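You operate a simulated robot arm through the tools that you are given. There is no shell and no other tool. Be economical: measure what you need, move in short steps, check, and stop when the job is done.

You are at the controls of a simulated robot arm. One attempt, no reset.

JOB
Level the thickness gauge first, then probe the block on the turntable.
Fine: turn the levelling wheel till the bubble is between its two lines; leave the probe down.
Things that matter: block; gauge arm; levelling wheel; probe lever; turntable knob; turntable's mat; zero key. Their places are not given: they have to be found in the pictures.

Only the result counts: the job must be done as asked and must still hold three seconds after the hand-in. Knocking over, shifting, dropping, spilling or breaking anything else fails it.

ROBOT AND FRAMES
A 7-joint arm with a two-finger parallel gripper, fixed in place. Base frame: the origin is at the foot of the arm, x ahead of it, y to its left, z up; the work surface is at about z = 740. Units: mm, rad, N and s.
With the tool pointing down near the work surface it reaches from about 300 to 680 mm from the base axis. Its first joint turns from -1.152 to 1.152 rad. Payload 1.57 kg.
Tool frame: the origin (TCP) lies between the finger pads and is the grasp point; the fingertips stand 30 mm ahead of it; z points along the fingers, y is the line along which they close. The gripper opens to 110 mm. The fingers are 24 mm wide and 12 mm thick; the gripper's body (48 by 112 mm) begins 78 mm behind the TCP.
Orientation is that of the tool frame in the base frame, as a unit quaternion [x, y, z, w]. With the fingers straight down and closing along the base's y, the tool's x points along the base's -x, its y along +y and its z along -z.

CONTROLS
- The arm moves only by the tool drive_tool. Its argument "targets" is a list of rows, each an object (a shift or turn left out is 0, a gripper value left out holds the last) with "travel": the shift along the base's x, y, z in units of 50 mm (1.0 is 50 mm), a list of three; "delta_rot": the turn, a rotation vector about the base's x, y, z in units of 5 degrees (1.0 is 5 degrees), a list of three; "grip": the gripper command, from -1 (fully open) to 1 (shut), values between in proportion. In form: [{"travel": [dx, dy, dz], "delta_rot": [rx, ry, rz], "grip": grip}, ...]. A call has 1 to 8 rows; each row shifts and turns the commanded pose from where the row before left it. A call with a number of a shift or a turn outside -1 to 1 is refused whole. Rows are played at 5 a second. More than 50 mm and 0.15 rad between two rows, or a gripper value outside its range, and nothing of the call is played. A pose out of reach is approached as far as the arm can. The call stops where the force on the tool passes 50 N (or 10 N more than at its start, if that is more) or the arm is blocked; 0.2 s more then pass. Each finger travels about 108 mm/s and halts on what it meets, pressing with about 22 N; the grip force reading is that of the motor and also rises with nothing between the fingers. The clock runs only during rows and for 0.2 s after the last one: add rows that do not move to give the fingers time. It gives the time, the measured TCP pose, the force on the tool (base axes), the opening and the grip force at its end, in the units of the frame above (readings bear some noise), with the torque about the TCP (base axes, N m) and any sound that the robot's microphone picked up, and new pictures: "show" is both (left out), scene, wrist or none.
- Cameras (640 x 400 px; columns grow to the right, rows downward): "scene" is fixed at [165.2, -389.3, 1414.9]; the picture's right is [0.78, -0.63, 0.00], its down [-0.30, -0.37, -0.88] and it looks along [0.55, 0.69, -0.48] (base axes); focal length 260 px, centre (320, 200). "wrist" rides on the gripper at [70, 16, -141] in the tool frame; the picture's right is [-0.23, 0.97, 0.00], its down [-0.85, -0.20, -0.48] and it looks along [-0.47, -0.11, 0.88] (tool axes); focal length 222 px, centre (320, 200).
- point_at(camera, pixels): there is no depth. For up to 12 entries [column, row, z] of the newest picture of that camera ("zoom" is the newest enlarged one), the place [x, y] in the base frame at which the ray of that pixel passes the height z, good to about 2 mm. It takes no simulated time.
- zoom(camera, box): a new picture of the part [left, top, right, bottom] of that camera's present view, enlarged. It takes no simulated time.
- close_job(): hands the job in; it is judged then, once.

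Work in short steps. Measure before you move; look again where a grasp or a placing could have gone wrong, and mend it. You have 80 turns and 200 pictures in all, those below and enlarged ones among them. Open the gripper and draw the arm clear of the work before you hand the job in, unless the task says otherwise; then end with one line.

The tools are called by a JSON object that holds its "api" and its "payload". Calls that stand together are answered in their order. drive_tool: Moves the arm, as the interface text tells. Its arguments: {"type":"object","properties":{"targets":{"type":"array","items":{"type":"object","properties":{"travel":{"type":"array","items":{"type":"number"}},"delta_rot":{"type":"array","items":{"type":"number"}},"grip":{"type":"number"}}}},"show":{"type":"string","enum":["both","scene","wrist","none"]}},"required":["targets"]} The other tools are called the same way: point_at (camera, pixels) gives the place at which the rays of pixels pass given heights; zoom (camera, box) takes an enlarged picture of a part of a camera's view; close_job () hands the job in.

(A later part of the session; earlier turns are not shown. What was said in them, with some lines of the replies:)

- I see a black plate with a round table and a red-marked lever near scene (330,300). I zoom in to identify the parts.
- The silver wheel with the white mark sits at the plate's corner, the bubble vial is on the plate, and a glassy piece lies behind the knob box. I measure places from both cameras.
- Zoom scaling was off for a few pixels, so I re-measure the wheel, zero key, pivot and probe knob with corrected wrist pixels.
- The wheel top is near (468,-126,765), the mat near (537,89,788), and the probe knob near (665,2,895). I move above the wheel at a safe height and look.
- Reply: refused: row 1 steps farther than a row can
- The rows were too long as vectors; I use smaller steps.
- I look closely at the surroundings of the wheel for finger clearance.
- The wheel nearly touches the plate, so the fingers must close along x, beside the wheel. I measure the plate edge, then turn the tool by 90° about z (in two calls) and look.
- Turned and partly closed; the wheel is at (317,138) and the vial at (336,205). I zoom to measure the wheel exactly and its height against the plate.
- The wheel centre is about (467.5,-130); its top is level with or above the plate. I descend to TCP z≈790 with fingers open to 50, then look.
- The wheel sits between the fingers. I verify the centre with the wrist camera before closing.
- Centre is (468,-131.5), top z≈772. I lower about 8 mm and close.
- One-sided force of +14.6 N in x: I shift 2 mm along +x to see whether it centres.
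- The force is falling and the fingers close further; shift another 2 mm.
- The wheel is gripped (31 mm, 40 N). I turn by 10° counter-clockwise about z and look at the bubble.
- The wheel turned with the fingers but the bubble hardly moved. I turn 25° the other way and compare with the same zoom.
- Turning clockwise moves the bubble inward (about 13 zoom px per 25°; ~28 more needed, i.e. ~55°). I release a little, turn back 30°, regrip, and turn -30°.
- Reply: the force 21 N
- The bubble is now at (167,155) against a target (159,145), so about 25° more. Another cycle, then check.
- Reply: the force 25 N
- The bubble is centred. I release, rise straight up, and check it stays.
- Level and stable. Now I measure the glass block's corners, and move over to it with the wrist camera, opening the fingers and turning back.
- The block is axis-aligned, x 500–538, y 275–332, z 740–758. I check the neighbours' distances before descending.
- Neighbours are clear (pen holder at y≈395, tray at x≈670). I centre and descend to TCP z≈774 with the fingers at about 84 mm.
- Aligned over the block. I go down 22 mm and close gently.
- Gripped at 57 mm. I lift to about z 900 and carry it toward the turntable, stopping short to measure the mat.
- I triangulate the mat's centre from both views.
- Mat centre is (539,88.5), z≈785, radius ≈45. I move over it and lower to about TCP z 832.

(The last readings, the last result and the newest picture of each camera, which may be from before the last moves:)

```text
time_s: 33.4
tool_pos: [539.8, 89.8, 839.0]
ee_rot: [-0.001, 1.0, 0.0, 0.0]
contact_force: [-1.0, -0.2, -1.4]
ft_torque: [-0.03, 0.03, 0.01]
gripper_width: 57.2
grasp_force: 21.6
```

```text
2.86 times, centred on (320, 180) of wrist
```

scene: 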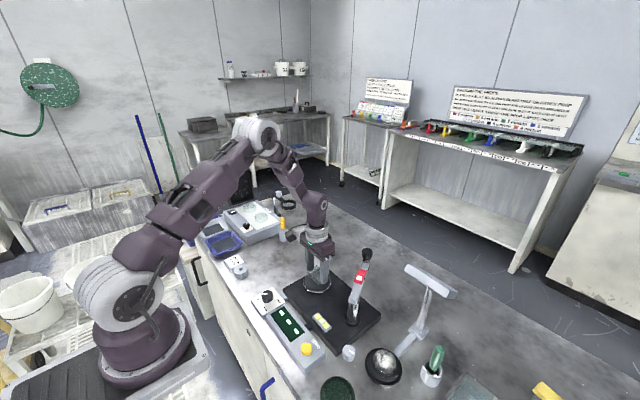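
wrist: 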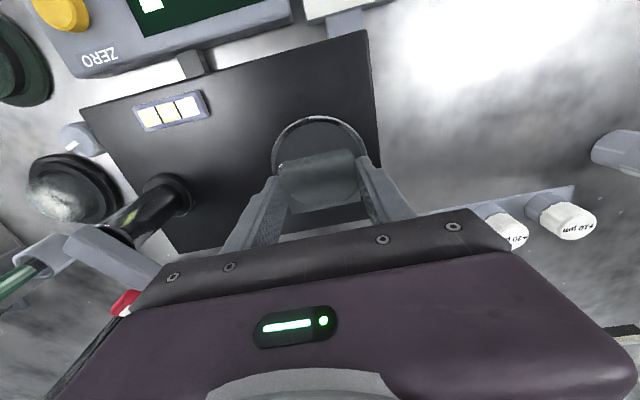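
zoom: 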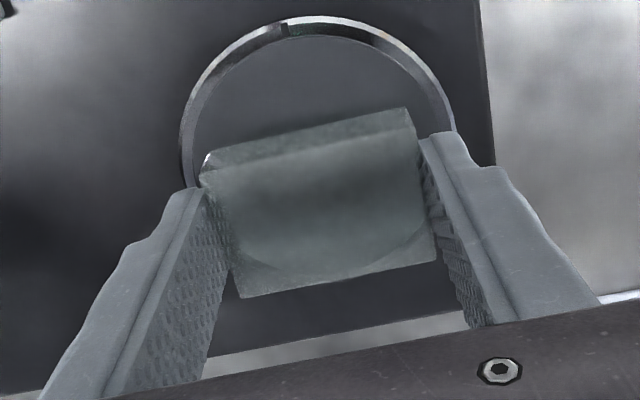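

The block hovers over the mat. I lower 15 mm, then in small steps watching the force.

{"api": "drive_tool", "payload": {"targets": [{"travel": [0, -0.02, -0.2]}, {"travel": [0, 0, -0.1]}, {}], "show": "none"}}

{"api": "zoom", "payload": {"camera": "scene", "box": [290, 260, 346, 300]}}

```text
time_s: 34.2
tool_pos: [540.9, 89.7, 824.8]
ee_rot: [-0.001, 1.0, 0.0, 0.001]
contact_force: [-2.6, -0.4, 6.3]
ft_torque: [0.06, 0.07, -0.01]
gripper_width: 57.6
grasp_force: 22.3
```

```text
10.00 times, centred on (318, 280) of scene
```

zoom: 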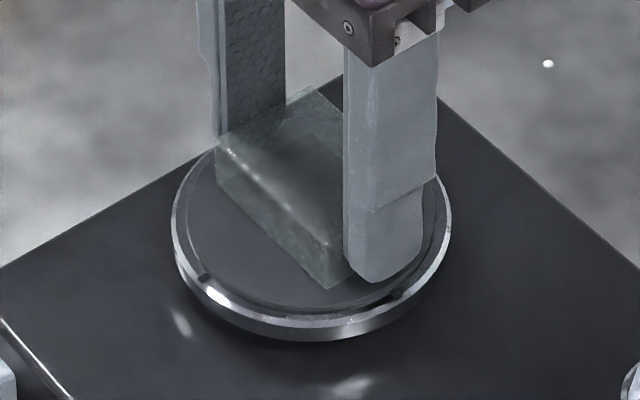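

Contact force of 6 N: the block rests on the mat. I open gently and rise.

{"api": "drive_tool", "payload": {"targets": [{"grip": -0.3}, {}, {"travel": [0, 0, 0.4]}, {"travel": [0, 0, 0.8]}, {"travel": [0, 0, 0.8]}, {"travel": [0, 0, 0.8]}, {}]}}

{"api": "zoom", "payload": {"camera": "scene", "box": [270, 240, 366, 310]}}

{"api": "zoom", "payload": {"camera": "wrist", "box": [140, 80, 400, 240]}}

{"api": "zoom", "payload": {"camera": "scene", "box": [260, 290, 356, 360]}}

```text
time_s: 35.8
tool_pos: [537.9, 88.7, 965.5]
ee_rot: [-0.001, 1.0, -0.001, 0.0]
contact_force: [-0.2, 1.1, -0.6]
ft_torque: [0.03, -0.02, 0.01]
gripper_width: 71.3
grasp_force: 0.1
```

scene: 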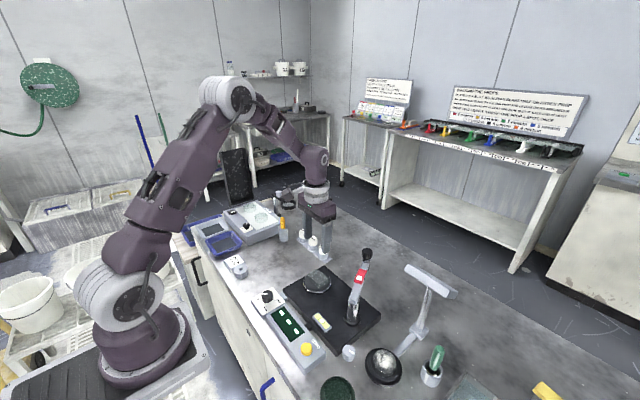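
wrist: 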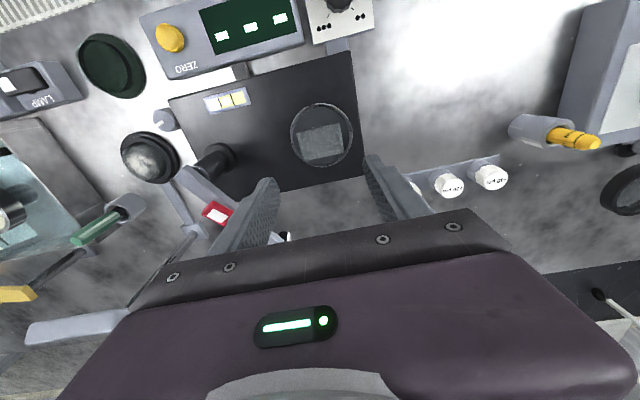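

```text
5.71 times, centred on (318, 275) of scene
```

zoom: 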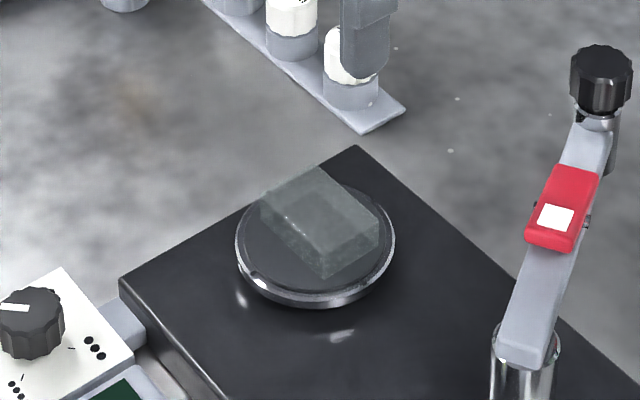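

```text
2.46 times, centred on (270, 160) of wrist
```

zoom: 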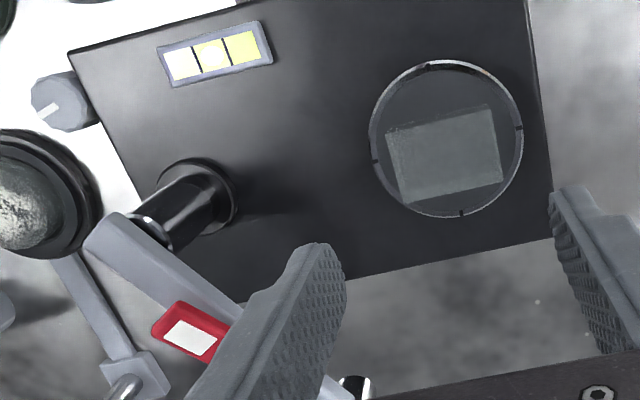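

```text
5.71 times, centred on (308, 325) of scene
```

zoom: 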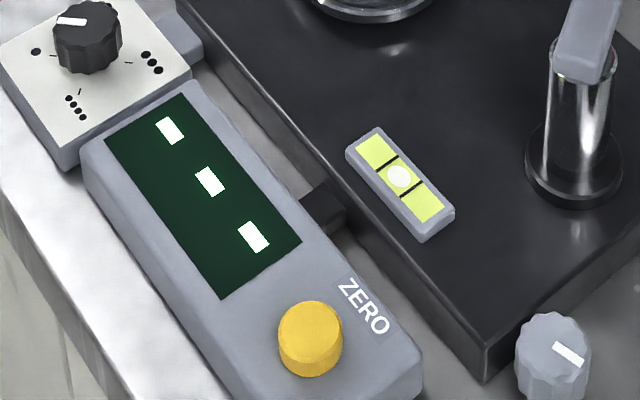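

The block sits centred on the mat; display still shows dashes. Now a close look at the gauge arm, its red part and its black knob.

{"api": "zoom", "payload": {"camera": "scene", "box": [345, 240, 385, 275]}}

{"api": "zoom", "payload": {"camera": "scene", "box": [345, 262, 385, 330]}}

{"api": "zoom", "payload": {"camera": "scene", "box": [220, 245, 260, 285]}}

```text
11.43 times, centred on (365, 258) of scene
```

zoom: 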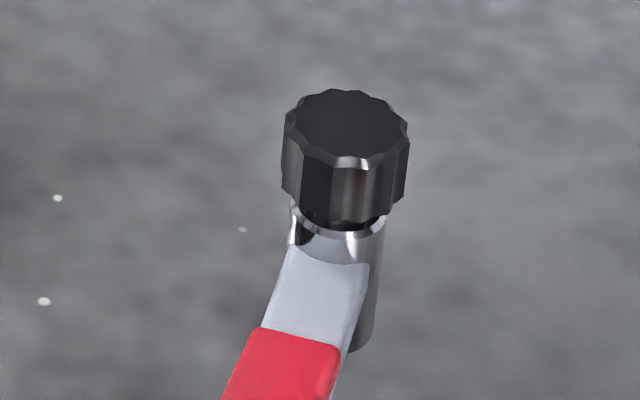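

```text
5.88 times, centred on (365, 296) of scene
```

zoom: 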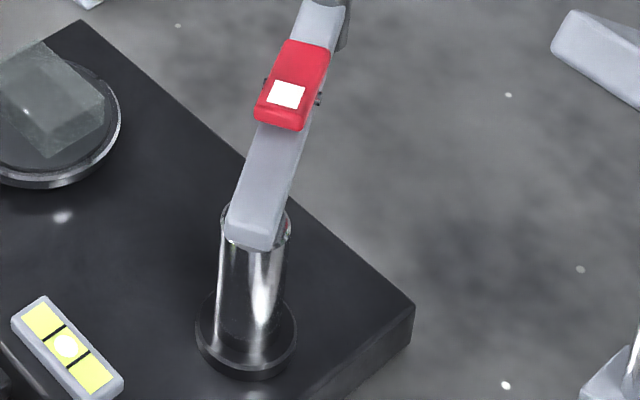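

```text
10.00 times, centred on (240, 265) of scene
```

zoom: 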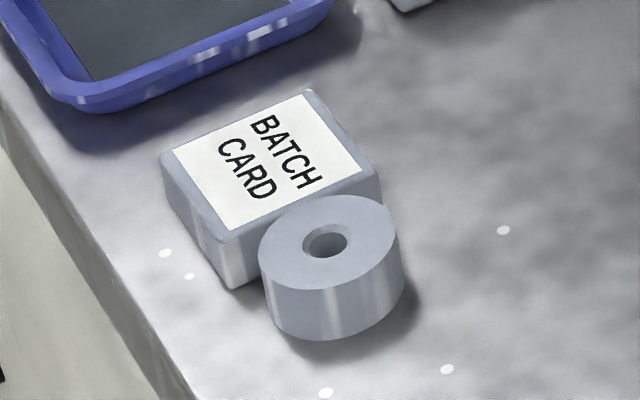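

The red rocker on its axle looks like the probe lever, the arm swings on the post, and the black knob tops the probe barrel. I measure post axis and knob more exactly.

{"api": "point_at", "payload": {"camera": "scene", "pixels": [[352.5, 318, 772], [351.5, 302, 850], [365.5, 250, 895], [365.5, 250, 890], [365.5, 250, 900], [360, 274, 865], [362, 270, 865], [358, 281, 865]]}}

{"api": "point_at", "payload": {"camera": "wrist", "pixels": [[221.3, 156, 772], [216, 213, 865], [207, 160, 830], [184, 172, 850]]}}

```text
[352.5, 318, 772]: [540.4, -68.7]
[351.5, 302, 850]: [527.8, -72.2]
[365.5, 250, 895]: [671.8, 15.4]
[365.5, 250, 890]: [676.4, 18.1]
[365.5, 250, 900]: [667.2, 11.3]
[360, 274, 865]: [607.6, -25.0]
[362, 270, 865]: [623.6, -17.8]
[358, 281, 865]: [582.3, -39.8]
```

```text
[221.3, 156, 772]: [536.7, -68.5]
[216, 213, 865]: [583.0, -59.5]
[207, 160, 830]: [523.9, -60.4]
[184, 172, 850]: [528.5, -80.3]
```

Post axis is (538,-68). I move over the knob at z≈1010 for a wrist view of the arm end.

{"api": "drive_tool", "payload": {"targets": [{"travel": [0.3, -0.3, 0.5]}, {"travel": [0.5, -0.5, 0.4]}, {"travel": [0.6, -0.5, 0.0]}, {"travel": [0.6, -0.5, 0.0], "grip": -0.6}, {}]}}

{"api": "zoom", "payload": {"camera": "wrist", "box": [220, 80, 420, 240]}}

```text
time_s: 37.0
tool_pos: [640.4, -3.1, 1011.5]
ee_rot: [-0.001, 1.0, 0.0, 0.0]
contact_force: [0.6, 0.1, -0.7]
ft_torque: [-0.02, 0.02, 0.0]
gripper_width: 87.9
grasp_force: 0.0
```

scene: 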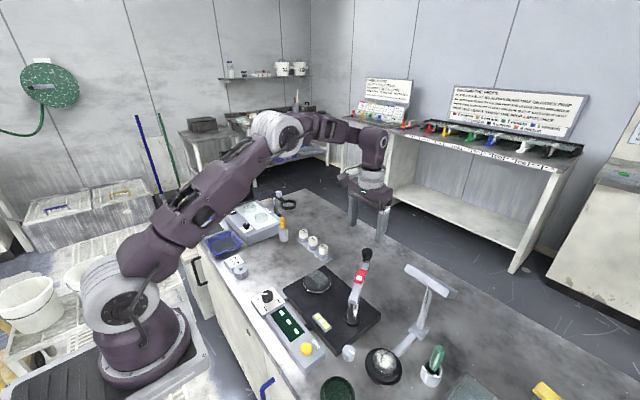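
wrist: 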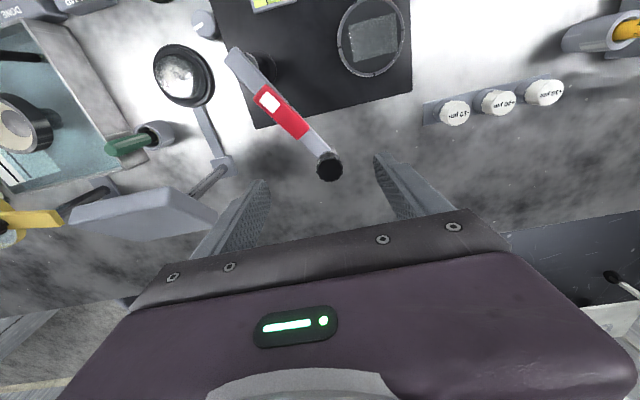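

```text
2.50 times, centred on (320, 160) of wrist
```

zoom: 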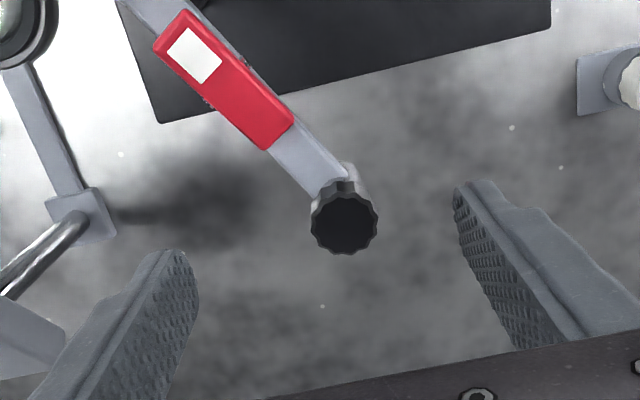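

I triangulate the knob and the red lever.

{"api": "point_at", "payload": {"camera": "wrist", "pixels": [[329.6, 168.5, 885], [329.6, 168.5, 895], [329.6, 168.5, 875], [303, 129, 865], [263, 93, 865], [268, 101, 865], [318, 152, 860]]}}

{"api": "point_at", "payload": {"camera": "scene", "pixels": [[365.5, 250, 885], [365.5, 250, 875], [357.5, 278.5, 865], [357.5, 278.5, 875], [357.5, 278.5, 885], [365.5, 250, 870]]}}

```text
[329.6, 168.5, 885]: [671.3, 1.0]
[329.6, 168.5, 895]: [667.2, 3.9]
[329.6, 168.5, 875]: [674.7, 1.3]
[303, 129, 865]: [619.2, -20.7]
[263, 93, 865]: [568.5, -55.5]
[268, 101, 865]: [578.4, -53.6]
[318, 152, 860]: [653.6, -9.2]
```

```text
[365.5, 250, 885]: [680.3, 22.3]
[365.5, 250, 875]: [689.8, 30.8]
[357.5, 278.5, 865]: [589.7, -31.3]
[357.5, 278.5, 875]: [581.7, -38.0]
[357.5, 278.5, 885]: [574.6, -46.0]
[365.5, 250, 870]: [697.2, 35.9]
```

The knob top is at about (663,4.5,907), radius 144.5 from the post at angle 30°; the block lies at 90°. I yaw the tool +30°, centre on the knob and set the fingers to ~50 mm.

{"api": "drive_tool", "payload": {"targets": [{"travel": [0.1, 0.05, 0], "delta_rot": [0, 0, 1], "grip": 0.1}, {"travel": [0.1, 0.05, 0], "delta_rot": [0, 0, 1]}, {"travel": [0.1, 0.05, 0], "delta_rot": [0, 0, 1]}, {"travel": [0.1, 0, 0], "delta_rot": [0, 0, 1]}, {"travel": [0.05, 0, 0], "delta_rot": [0, 0, 1]}, {"delta_rot": [0, 0, 1]}, {"travel": [0, 0, -0.6]}, {}]}}

{"api": "zoom", "payload": {"camera": "wrist", "box": [220, 100, 420, 260]}}

{"api": "zoom", "payload": {"camera": "scene", "box": [330, 190, 410, 260]}}

```text
time_s: 38.8
tool_pos: [662.2, 5.3, 979.0]
ee_rot: [-0.261, 0.965, -0.001, 0.0]
contact_force: [-0.3, -1.0, 0.1]
ft_torque: [0.01, 0.0, -0.05]
gripper_width: 49.5
grasp_force: 0.1
```

scene: 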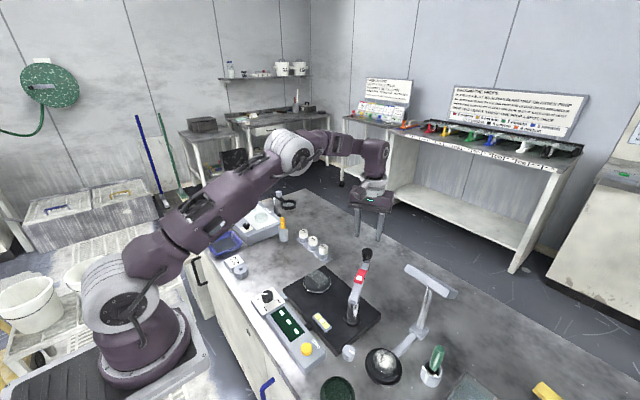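
wrist: 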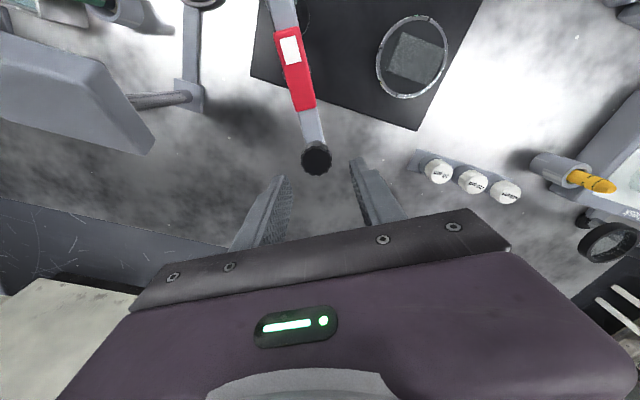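

```text
2.50 times, centred on (320, 180) of wrist
```

zoom: 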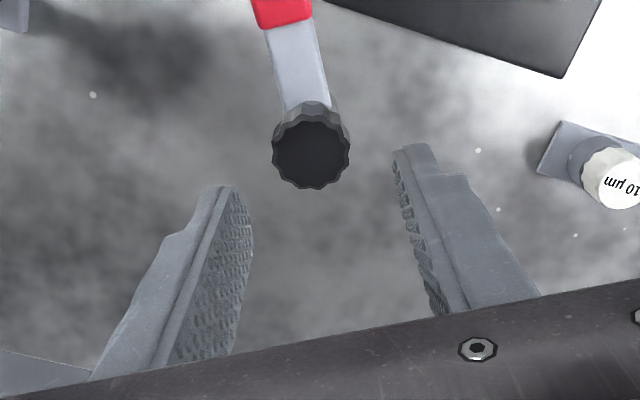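

```text
5.71 times, centred on (370, 225) of scene
```

zoom: 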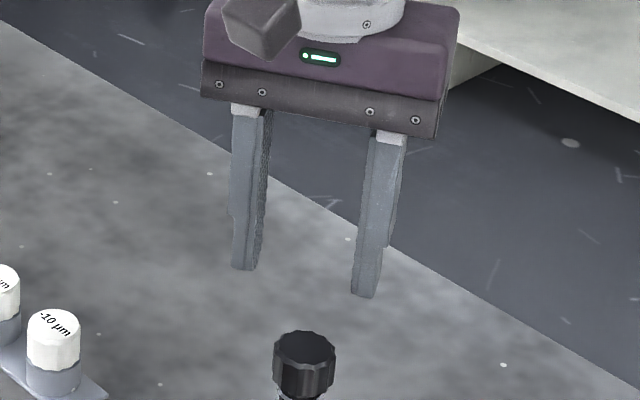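

I check the knob's place at this pose from both cameras.

{"api": "point_at", "payload": {"camera": "wrist", "pixels": [[316.8, 160.8, 900], [316.8, 160.8, 890], [316.8, 160.8, 880]]}}

{"api": "point_at", "payload": {"camera": "scene", "pixels": [[365.3, 249.5, 900], [365.3, 249.5, 890], [365.3, 249.5, 910]]}}

```text
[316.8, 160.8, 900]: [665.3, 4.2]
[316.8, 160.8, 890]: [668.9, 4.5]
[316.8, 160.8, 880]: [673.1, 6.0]
```

```text
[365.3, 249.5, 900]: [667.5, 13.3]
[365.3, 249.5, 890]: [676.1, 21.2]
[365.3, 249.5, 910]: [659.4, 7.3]
```

The knob is under the TCP, top z≈908. I descend 58 mm and narrow the fingers to about 35 mm around it.

{"api": "drive_tool", "payload": {"targets": [{"travel": [0, 0, -0.6]}, {"travel": [0, 0, -0.56]}, {}, {"grip": 0.37}, {}]}}

{"api": "zoom", "payload": {"camera": "scene", "box": [330, 210, 410, 280]}}

```text
time_s: 40.0
tool_pos: [661.1, 5.2, 920.6]
ee_rot: [-0.26, 0.966, 0.0, 0.0]
contact_force: [0.2, 0.0, -1.0]
ft_torque: [-0.02, 0.0, -0.02]
gripper_width: 35.4
grasp_force: 0.7
```

scene: 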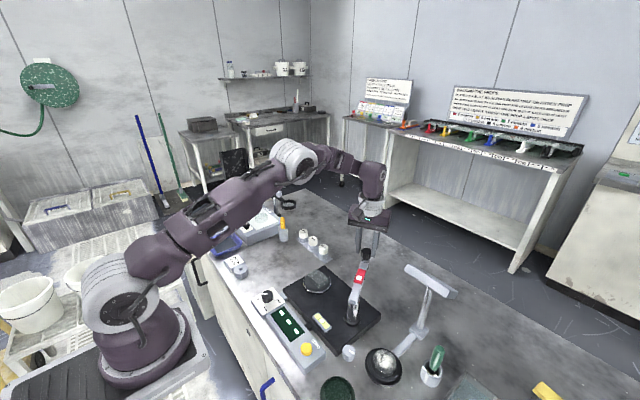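
wrist: 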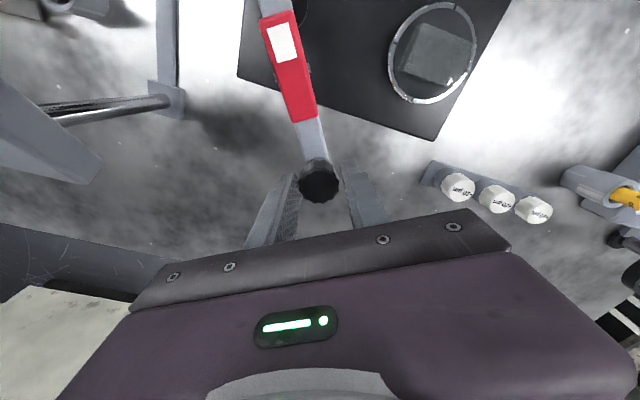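

```text
5.71 times, centred on (370, 245) of scene
```

zoom: 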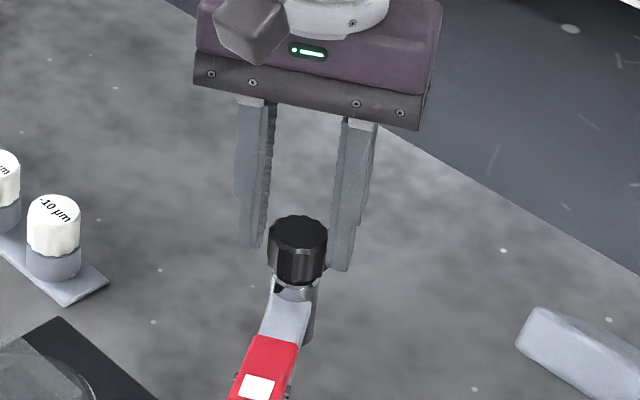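

The fingers straddle the knob. I push the arm 15° along its arc around the post and check that it follows.

{"api": "drive_tool", "payload": {"targets": [{"travel": [-0.136, 0.209, -0.06], "delta_rot": [0, 0, 1]}, {"travel": [-0.156, 0.197, 0], "delta_rot": [0, 0, 1]}, {"travel": [-0.17, 0.182, 0], "delta_rot": [0, 0, 1]}, {}]}}

{"api": "zoom", "payload": {"camera": "scene", "box": [290, 220, 410, 310]}}

```text
time_s: 41.0
tool_pos: [638.1, 34.4, 917.2]
ee_rot: [-0.385, 0.923, 0.0, -0.001]
contact_force: [0.6, -0.2, -0.4]
ft_torque: [0.0, -0.01, -0.01]
gripper_width: 34.8
grasp_force: 0.1
```

scene: 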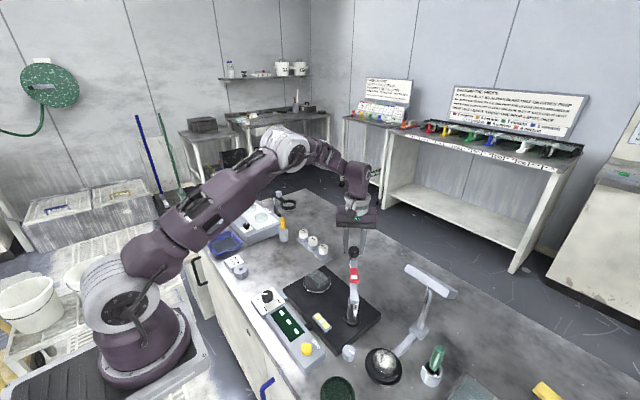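
wrist: 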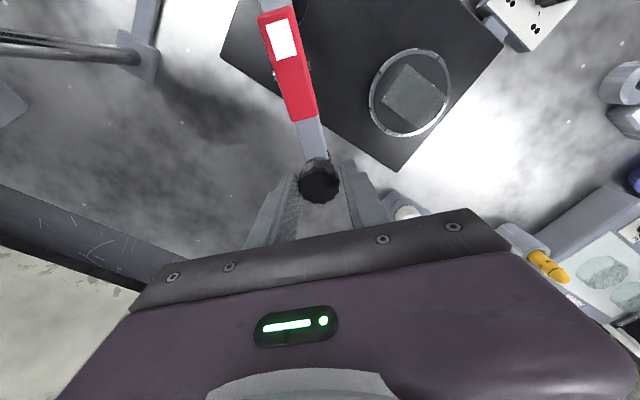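

```text
4.44 times, centred on (350, 265) of scene
```

zoom: 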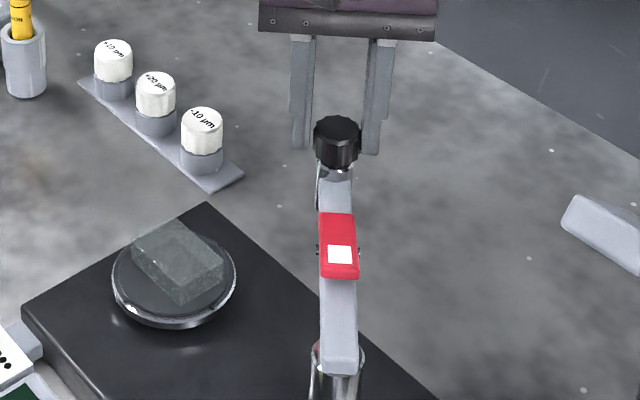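

The arm follows freely. I continue 30° along the arc, then check the height of the probe against the block.

{"api": "drive_tool", "payload": {"targets": [{"travel": [-0.188, 0.168, 0], "delta_rot": [0, 0, 1]}, {"travel": [-0.2, 0.15, 0], "delta_rot": [0, 0, 1]}, {"travel": [-0.214, 0.132, 0], "delta_rot": [0, 0, 1]}, {"travel": [-0.224, 0.114, 0], "delta_rot": [0, 0, 1]}, {"travel": [-0.232, 0.092, 0], "delta_rot": [0, 0, 1]}, {}]}}

{"api": "zoom", "payload": {"camera": "scene", "box": [280, 230, 380, 310]}}

```text
time_s: 42.4
tool_pos: [586.7, 67.0, 917.7]
ee_rot: [-0.574, 0.819, 0.0, 0.0]
contact_force: [-0.4, 0.2, -0.2]
ft_torque: [-0.03, -0.01, 0.0]
gripper_width: 34.7
grasp_force: 0.1
```

scene: 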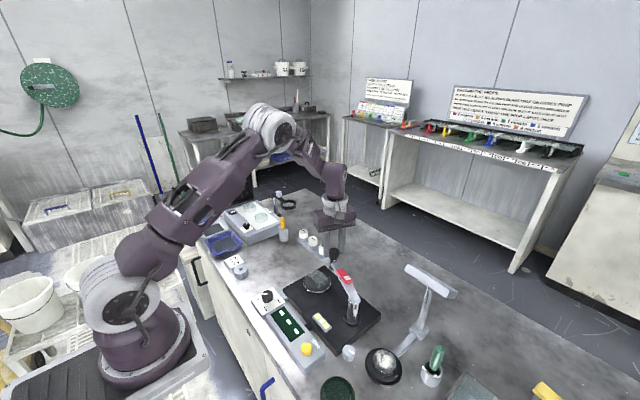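
wrist: 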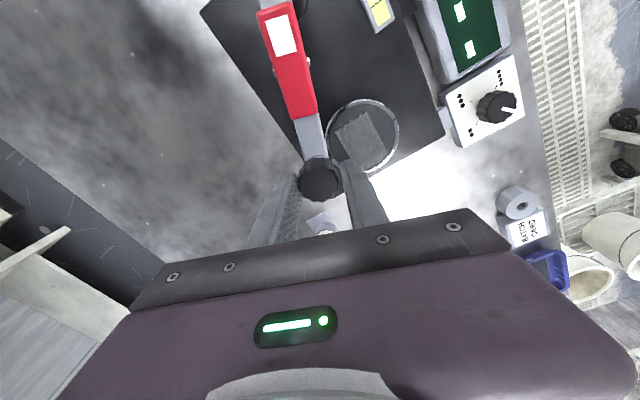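

```text
5.00 times, centred on (330, 270) of scene
```

zoom: 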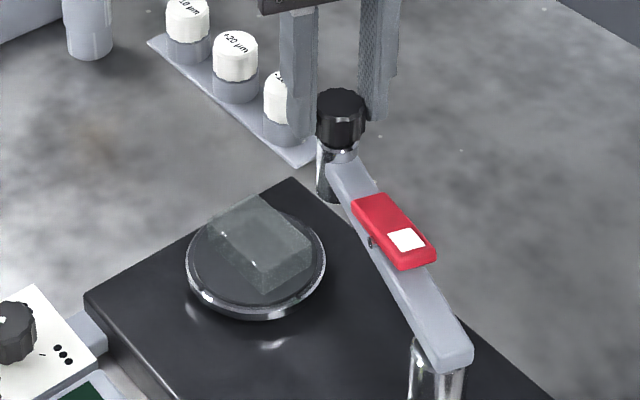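

The barrel bottom (~850) is well above the block top (~808). I continue the last 20°.

{"api": "drive_tool", "payload": {"targets": [{"travel": [-0.24, 0.072, 0], "delta_rot": [0, 0, 1]}, {"travel": [-0.246, 0.052, 0], "delta_rot": [0, 0, 1]}, {"travel": [-0.248, 0.03, 0], "delta_rot": [0, 0, 1]}, {"travel": [-0.24, 0.008, 0], "delta_rot": [0, 0, 1]}, {}]}}

{"api": "zoom", "payload": {"camera": "scene", "box": [280, 230, 380, 310]}}

{"api": "zoom", "payload": {"camera": "wrist", "box": [220, 0, 420, 220]}}

```text
time_s: 43.6
tool_pos: [537.6, 76.1, 917.0]
ee_rot: [0.708, -0.706, 0.0, -0.001]
contact_force: [2.7, -1.1, -0.8]
ft_torque: [0.0, -0.07, -0.01]
gripper_width: 37.1
grasp_force: 1.1
```

scene: 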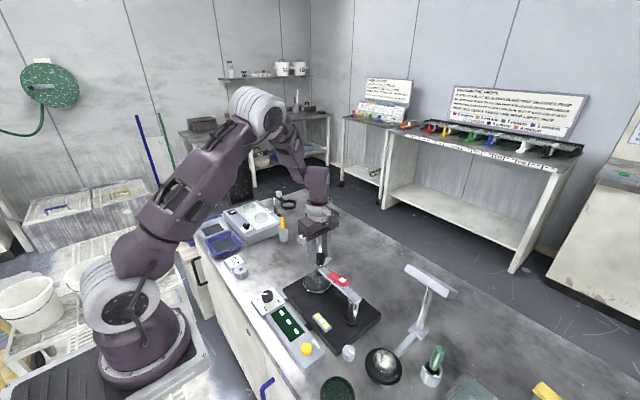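
wrist: 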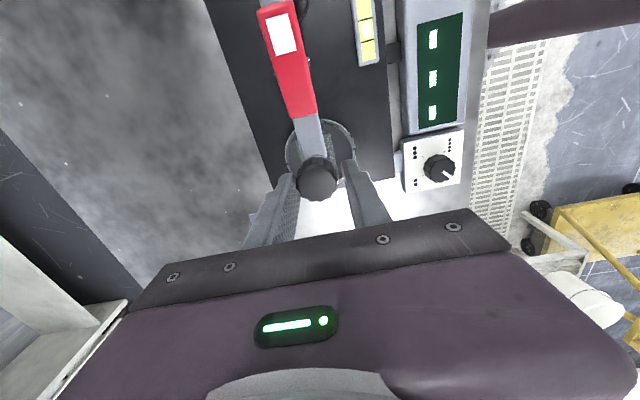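

```text
5.00 times, centred on (330, 270) of scene
```

zoom: 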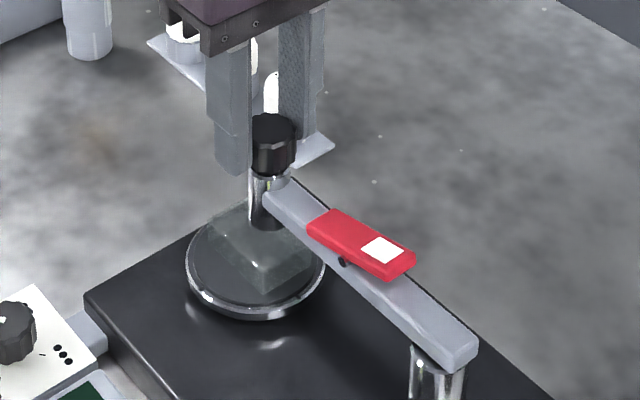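

```text
1.82 times, centred on (320, 110) of wrist
```

zoom: 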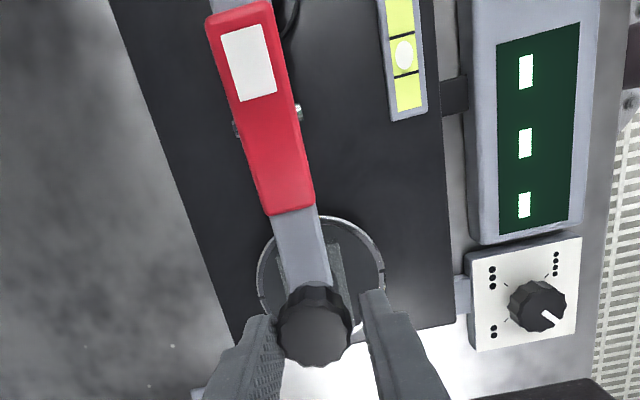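

The arm is over the block. I open, rise and look at the arm and the red lever.

{"api": "drive_tool", "payload": {"targets": [{"grip": 0.1}, {}, {"travel": [0, 0, 0.6]}, {"travel": [0, 0, 0.8]}, {"travel": [0, -0.4, 0.5]}, {}]}}

{"api": "zoom", "payload": {"camera": "scene", "box": [300, 250, 380, 310]}}

{"api": "zoom", "payload": {"camera": "wrist", "box": [220, 0, 420, 220]}}

```text
time_s: 45.0
tool_pos: [539.0, 57.2, 1013.6]
ee_rot: [0.707, -0.707, 0.0, 0.0]
contact_force: [0.5, 0.3, 0.4]
ft_torque: [0.02, -0.04, 0.01]
gripper_width: 49.5
grasp_force: 0.0
```

scene: 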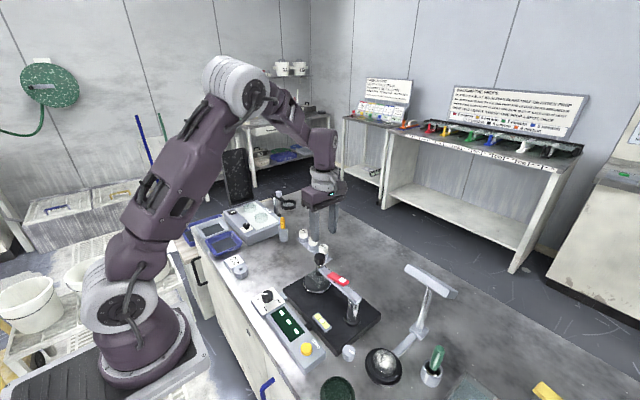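
wrist: 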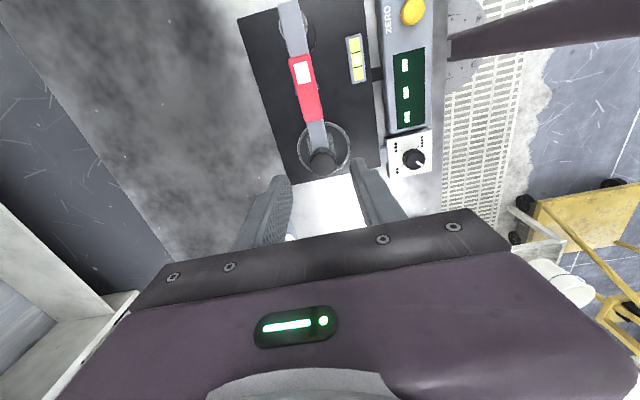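

```text
6.67 times, centred on (340, 280) of scene
```

zoom: 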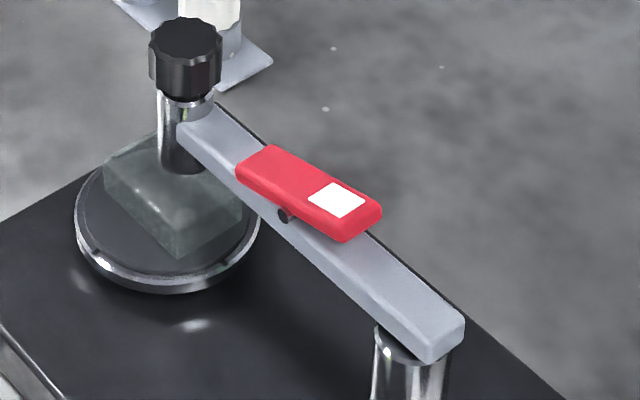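

```text
1.82 times, centred on (320, 110) of wrist
```

zoom: 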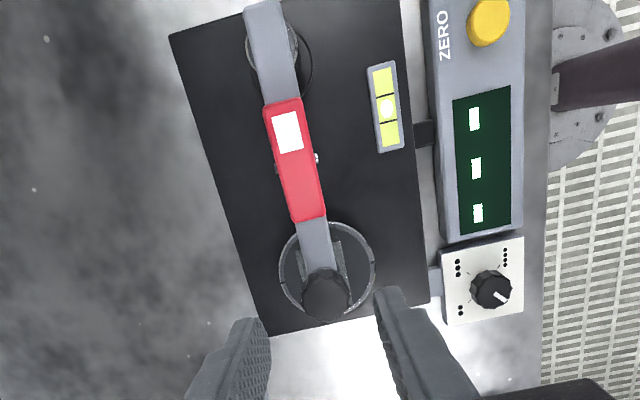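

The red rocker's white-marked end stands up off the beam and its knob-side end is down; pressing the white end should flip it. I measure it.

{"api": "point_at", "payload": {"camera": "wrist", "pixels": [[302.2, 71.5, 870], [302.2, 71.5, 880], [302.2, 71.5, 890], [304, 92, 875], [321.5, 160, 900]]}}

{"api": "point_at", "payload": {"camera": "scene", "pixels": [[342.5, 280, 870], [342.5, 280, 880], [342.5, 280, 890], [334.6, 282, 870], [320, 255.3, 905]]}}

```text
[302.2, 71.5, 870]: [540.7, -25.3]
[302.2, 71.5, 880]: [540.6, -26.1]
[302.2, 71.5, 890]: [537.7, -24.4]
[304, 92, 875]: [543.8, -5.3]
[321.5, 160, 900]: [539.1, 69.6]
```

```text
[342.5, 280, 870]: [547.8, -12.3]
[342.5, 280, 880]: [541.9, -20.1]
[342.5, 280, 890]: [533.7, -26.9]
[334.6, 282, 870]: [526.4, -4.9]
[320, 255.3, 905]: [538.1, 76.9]
```

The white end is at about (540,-25,884). I shut the fingers and go above it with tips at about z 905.

{"api": "drive_tool", "payload": {"targets": [{"travel": [0.02, -0.6, 0], "grip": 1}, {"travel": [0, -0.6, 0]}, {"travel": [0, -0.5, -0.3]}, {"travel": [0, 0, -0.6]}, {"travel": [0, 0, -0.7]}, {}]}}

{"api": "zoom", "payload": {"camera": "scene", "box": [300, 230, 380, 310]}}

{"api": "zoom", "payload": {"camera": "wrist", "box": [220, 60, 420, 240]}}

```text
time_s: 46.4
tool_pos: [538.0, -30.3, 931.9]
ee_rot: [0.707, -0.707, -0.001, 0.0]
contact_force: [1.0, 0.0, 0.9]
ft_torque: [0.02, -0.01, 0.02]
gripper_width: 0.0
grasp_force: 21.3
```

scene: 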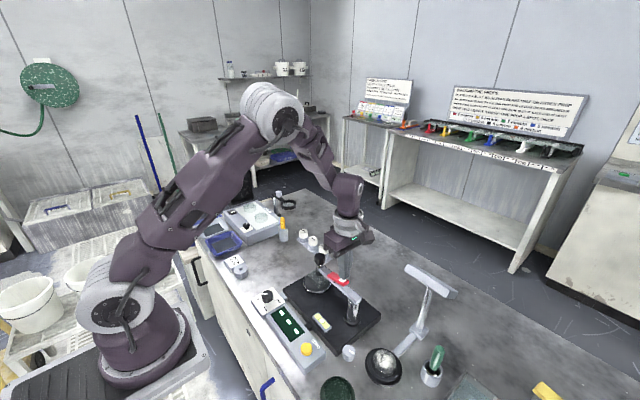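
wrist: 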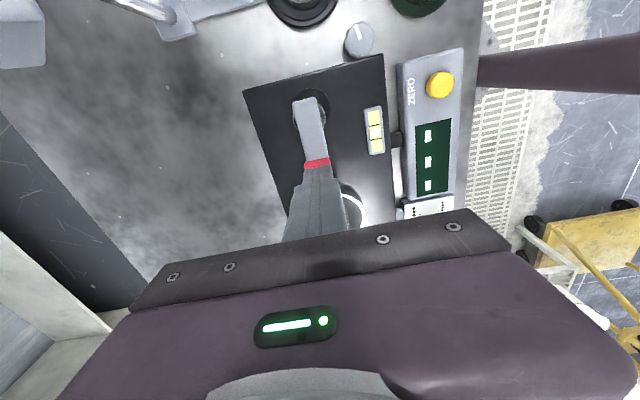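

```text
5.00 times, centred on (340, 270) of scene
```

zoom: 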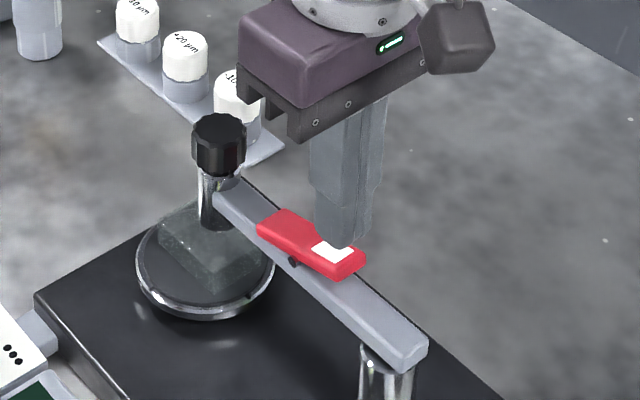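

```text
2.22 times, centred on (320, 150) of wrist
```

zoom: 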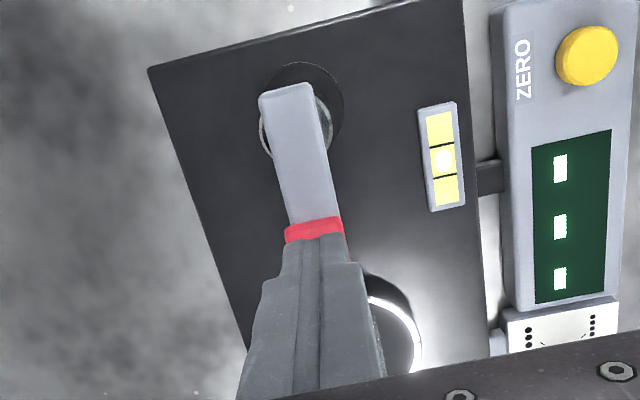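

The tip is over the white end. I press down in small steps watching force and sound.

{"api": "drive_tool", "payload": {"targets": [{"travel": [0.02, 0, -0.2]}, {"travel": [0, 0, -0.1]}, {}], "show": "none"}}

{"api": "drive_tool", "payload": {"targets": [{"travel": [0, 0, -0.06]}, {"travel": [0, 0, -0.06]}, {}], "show": "none"}}

{"api": "zoom", "payload": {"camera": "scene", "box": [300, 230, 380, 310]}}

```text
time_s: 47.2
tool_pos: [538.3, -30.5, 917.6]
ee_rot: [0.707, -0.707, 0.0, 0.0]
contact_force: [-1.0, 0.7, -0.4]
ft_torque: [0.0, 0.0, 0.0]
gripper_width: 0.0
grasp_force: 21.5
```

```text
time_s: 48.0
tool_pos: [538.6, -30.4, 912.5]
ee_rot: [0.708, -0.706, 0.0, 0.0]
contact_force: [-0.1, 0.7, 0.3]
ft_torque: [-0.02, 0.02, -0.03]
gripper_width: 0.0
grasp_force: 21.1
```

```text
5.00 times, centred on (340, 270) of scene
```

zoom: 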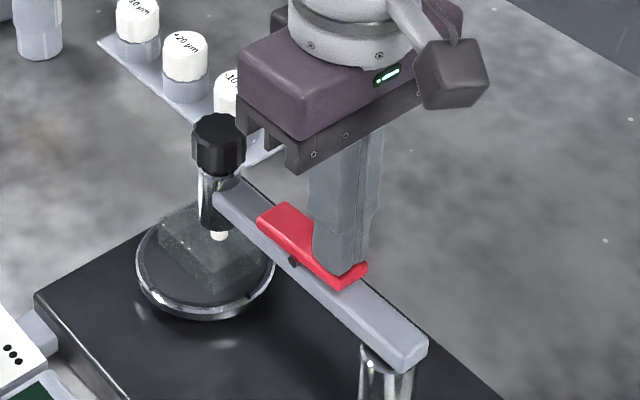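

The rocker is tipping and a probe tip is emerging below the barrel. I press on.

{"api": "drive_tool", "payload": {"targets": [{"travel": [0, 0, -0.06]}, {"travel": [0, 0, -0.06]}, {}], "show": "none"}}

{"api": "zoom", "payload": {"camera": "scene", "box": [300, 230, 380, 310]}}

{"api": "zoom", "payload": {"camera": "scene", "box": [250, 290, 346, 360]}}

```text
time_s: 48.8
tool_pos: [539.6, -29.5, 905.9]
ee_rot: [0.707, -0.707, 0.001, 0.0]
contact_force: [-2.4, 0.7, 15.5]
ft_torque: [0.17, 0.14, -0.11]
gripper_width: 0.0
grasp_force: 20.8
```

```text
5.00 times, centred on (340, 270) of scene
```

zoom: 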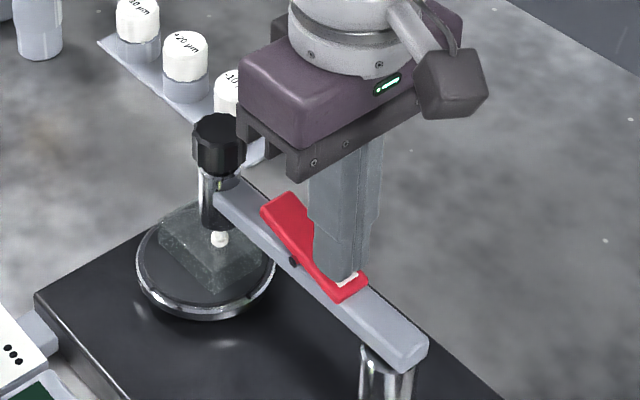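

```text
5.71 times, centred on (298, 325) of scene
```

zoom: 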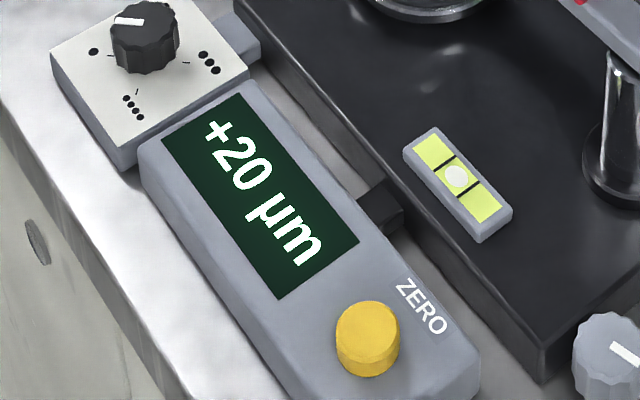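

The display reads +20 µm: the probe is down on the block. I rise straight up and check that the lever stays.

{"api": "drive_tool", "payload": {"targets": [{"travel": [0, 0, 0.4]}, {"travel": [0, 0, 0.8]}, {"travel": [0, 0, 0.9]}, {"travel": [0, 0, 0.9], "grip": -0.3}, {"travel": [0, 0, 0.9]}, {}]}}

{"api": "zoom", "payload": {"camera": "scene", "box": [300, 230, 380, 310]}}

{"api": "zoom", "payload": {"camera": "scene", "box": [250, 290, 346, 360]}}

```text
time_s: 50.2
tool_pos: [540.6, -27.2, 1101.6]
ee_rot: [0.707, -0.707, -0.001, 0.0]
contact_force: [0.0, 0.3, 1.0]
ft_torque: [0.01, 0.02, -0.04]
gripper_width: 71.6
grasp_force: 0.1
```

scene: 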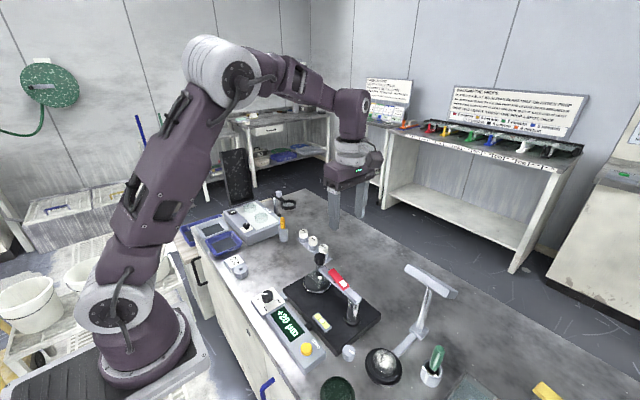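
wrist: 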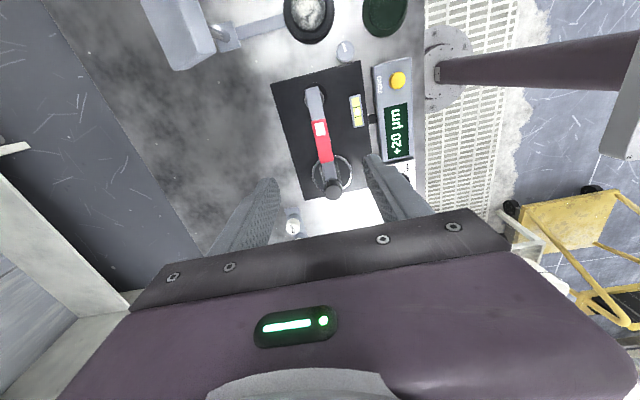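

```text
5.00 times, centred on (340, 270) of scene
```

zoom: 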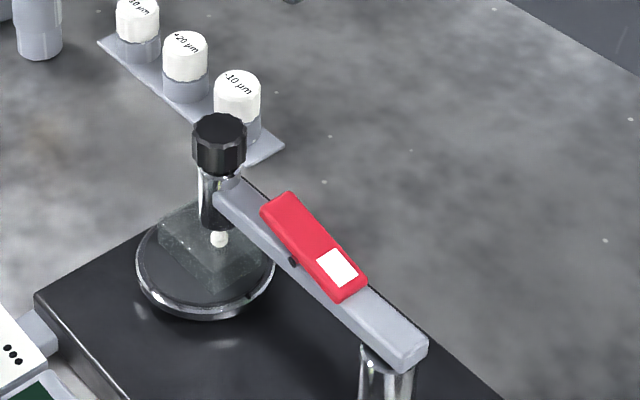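

```text
5.71 times, centred on (298, 325) of scene
```

zoom: 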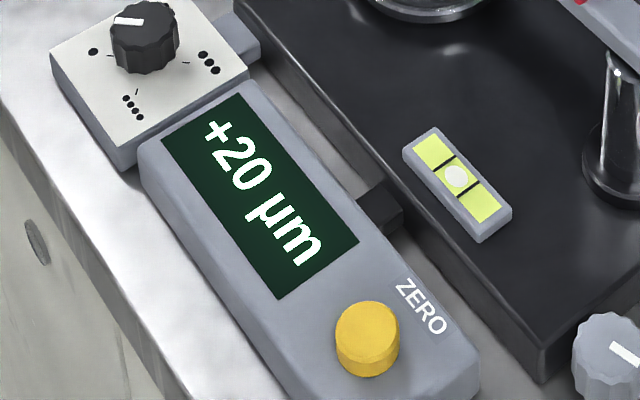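

The probe stays down, the display holds +20 µm, the bubble is between its lines, and the arm is clear with the gripper open. I hand in.

{"api": "close_job", "payload": {}}

```text
The job is handed in.
```

The gauge was levelled first, with the bubble between its two lines; the block is on the turntable and the probe is down on it, reading +20 µm.
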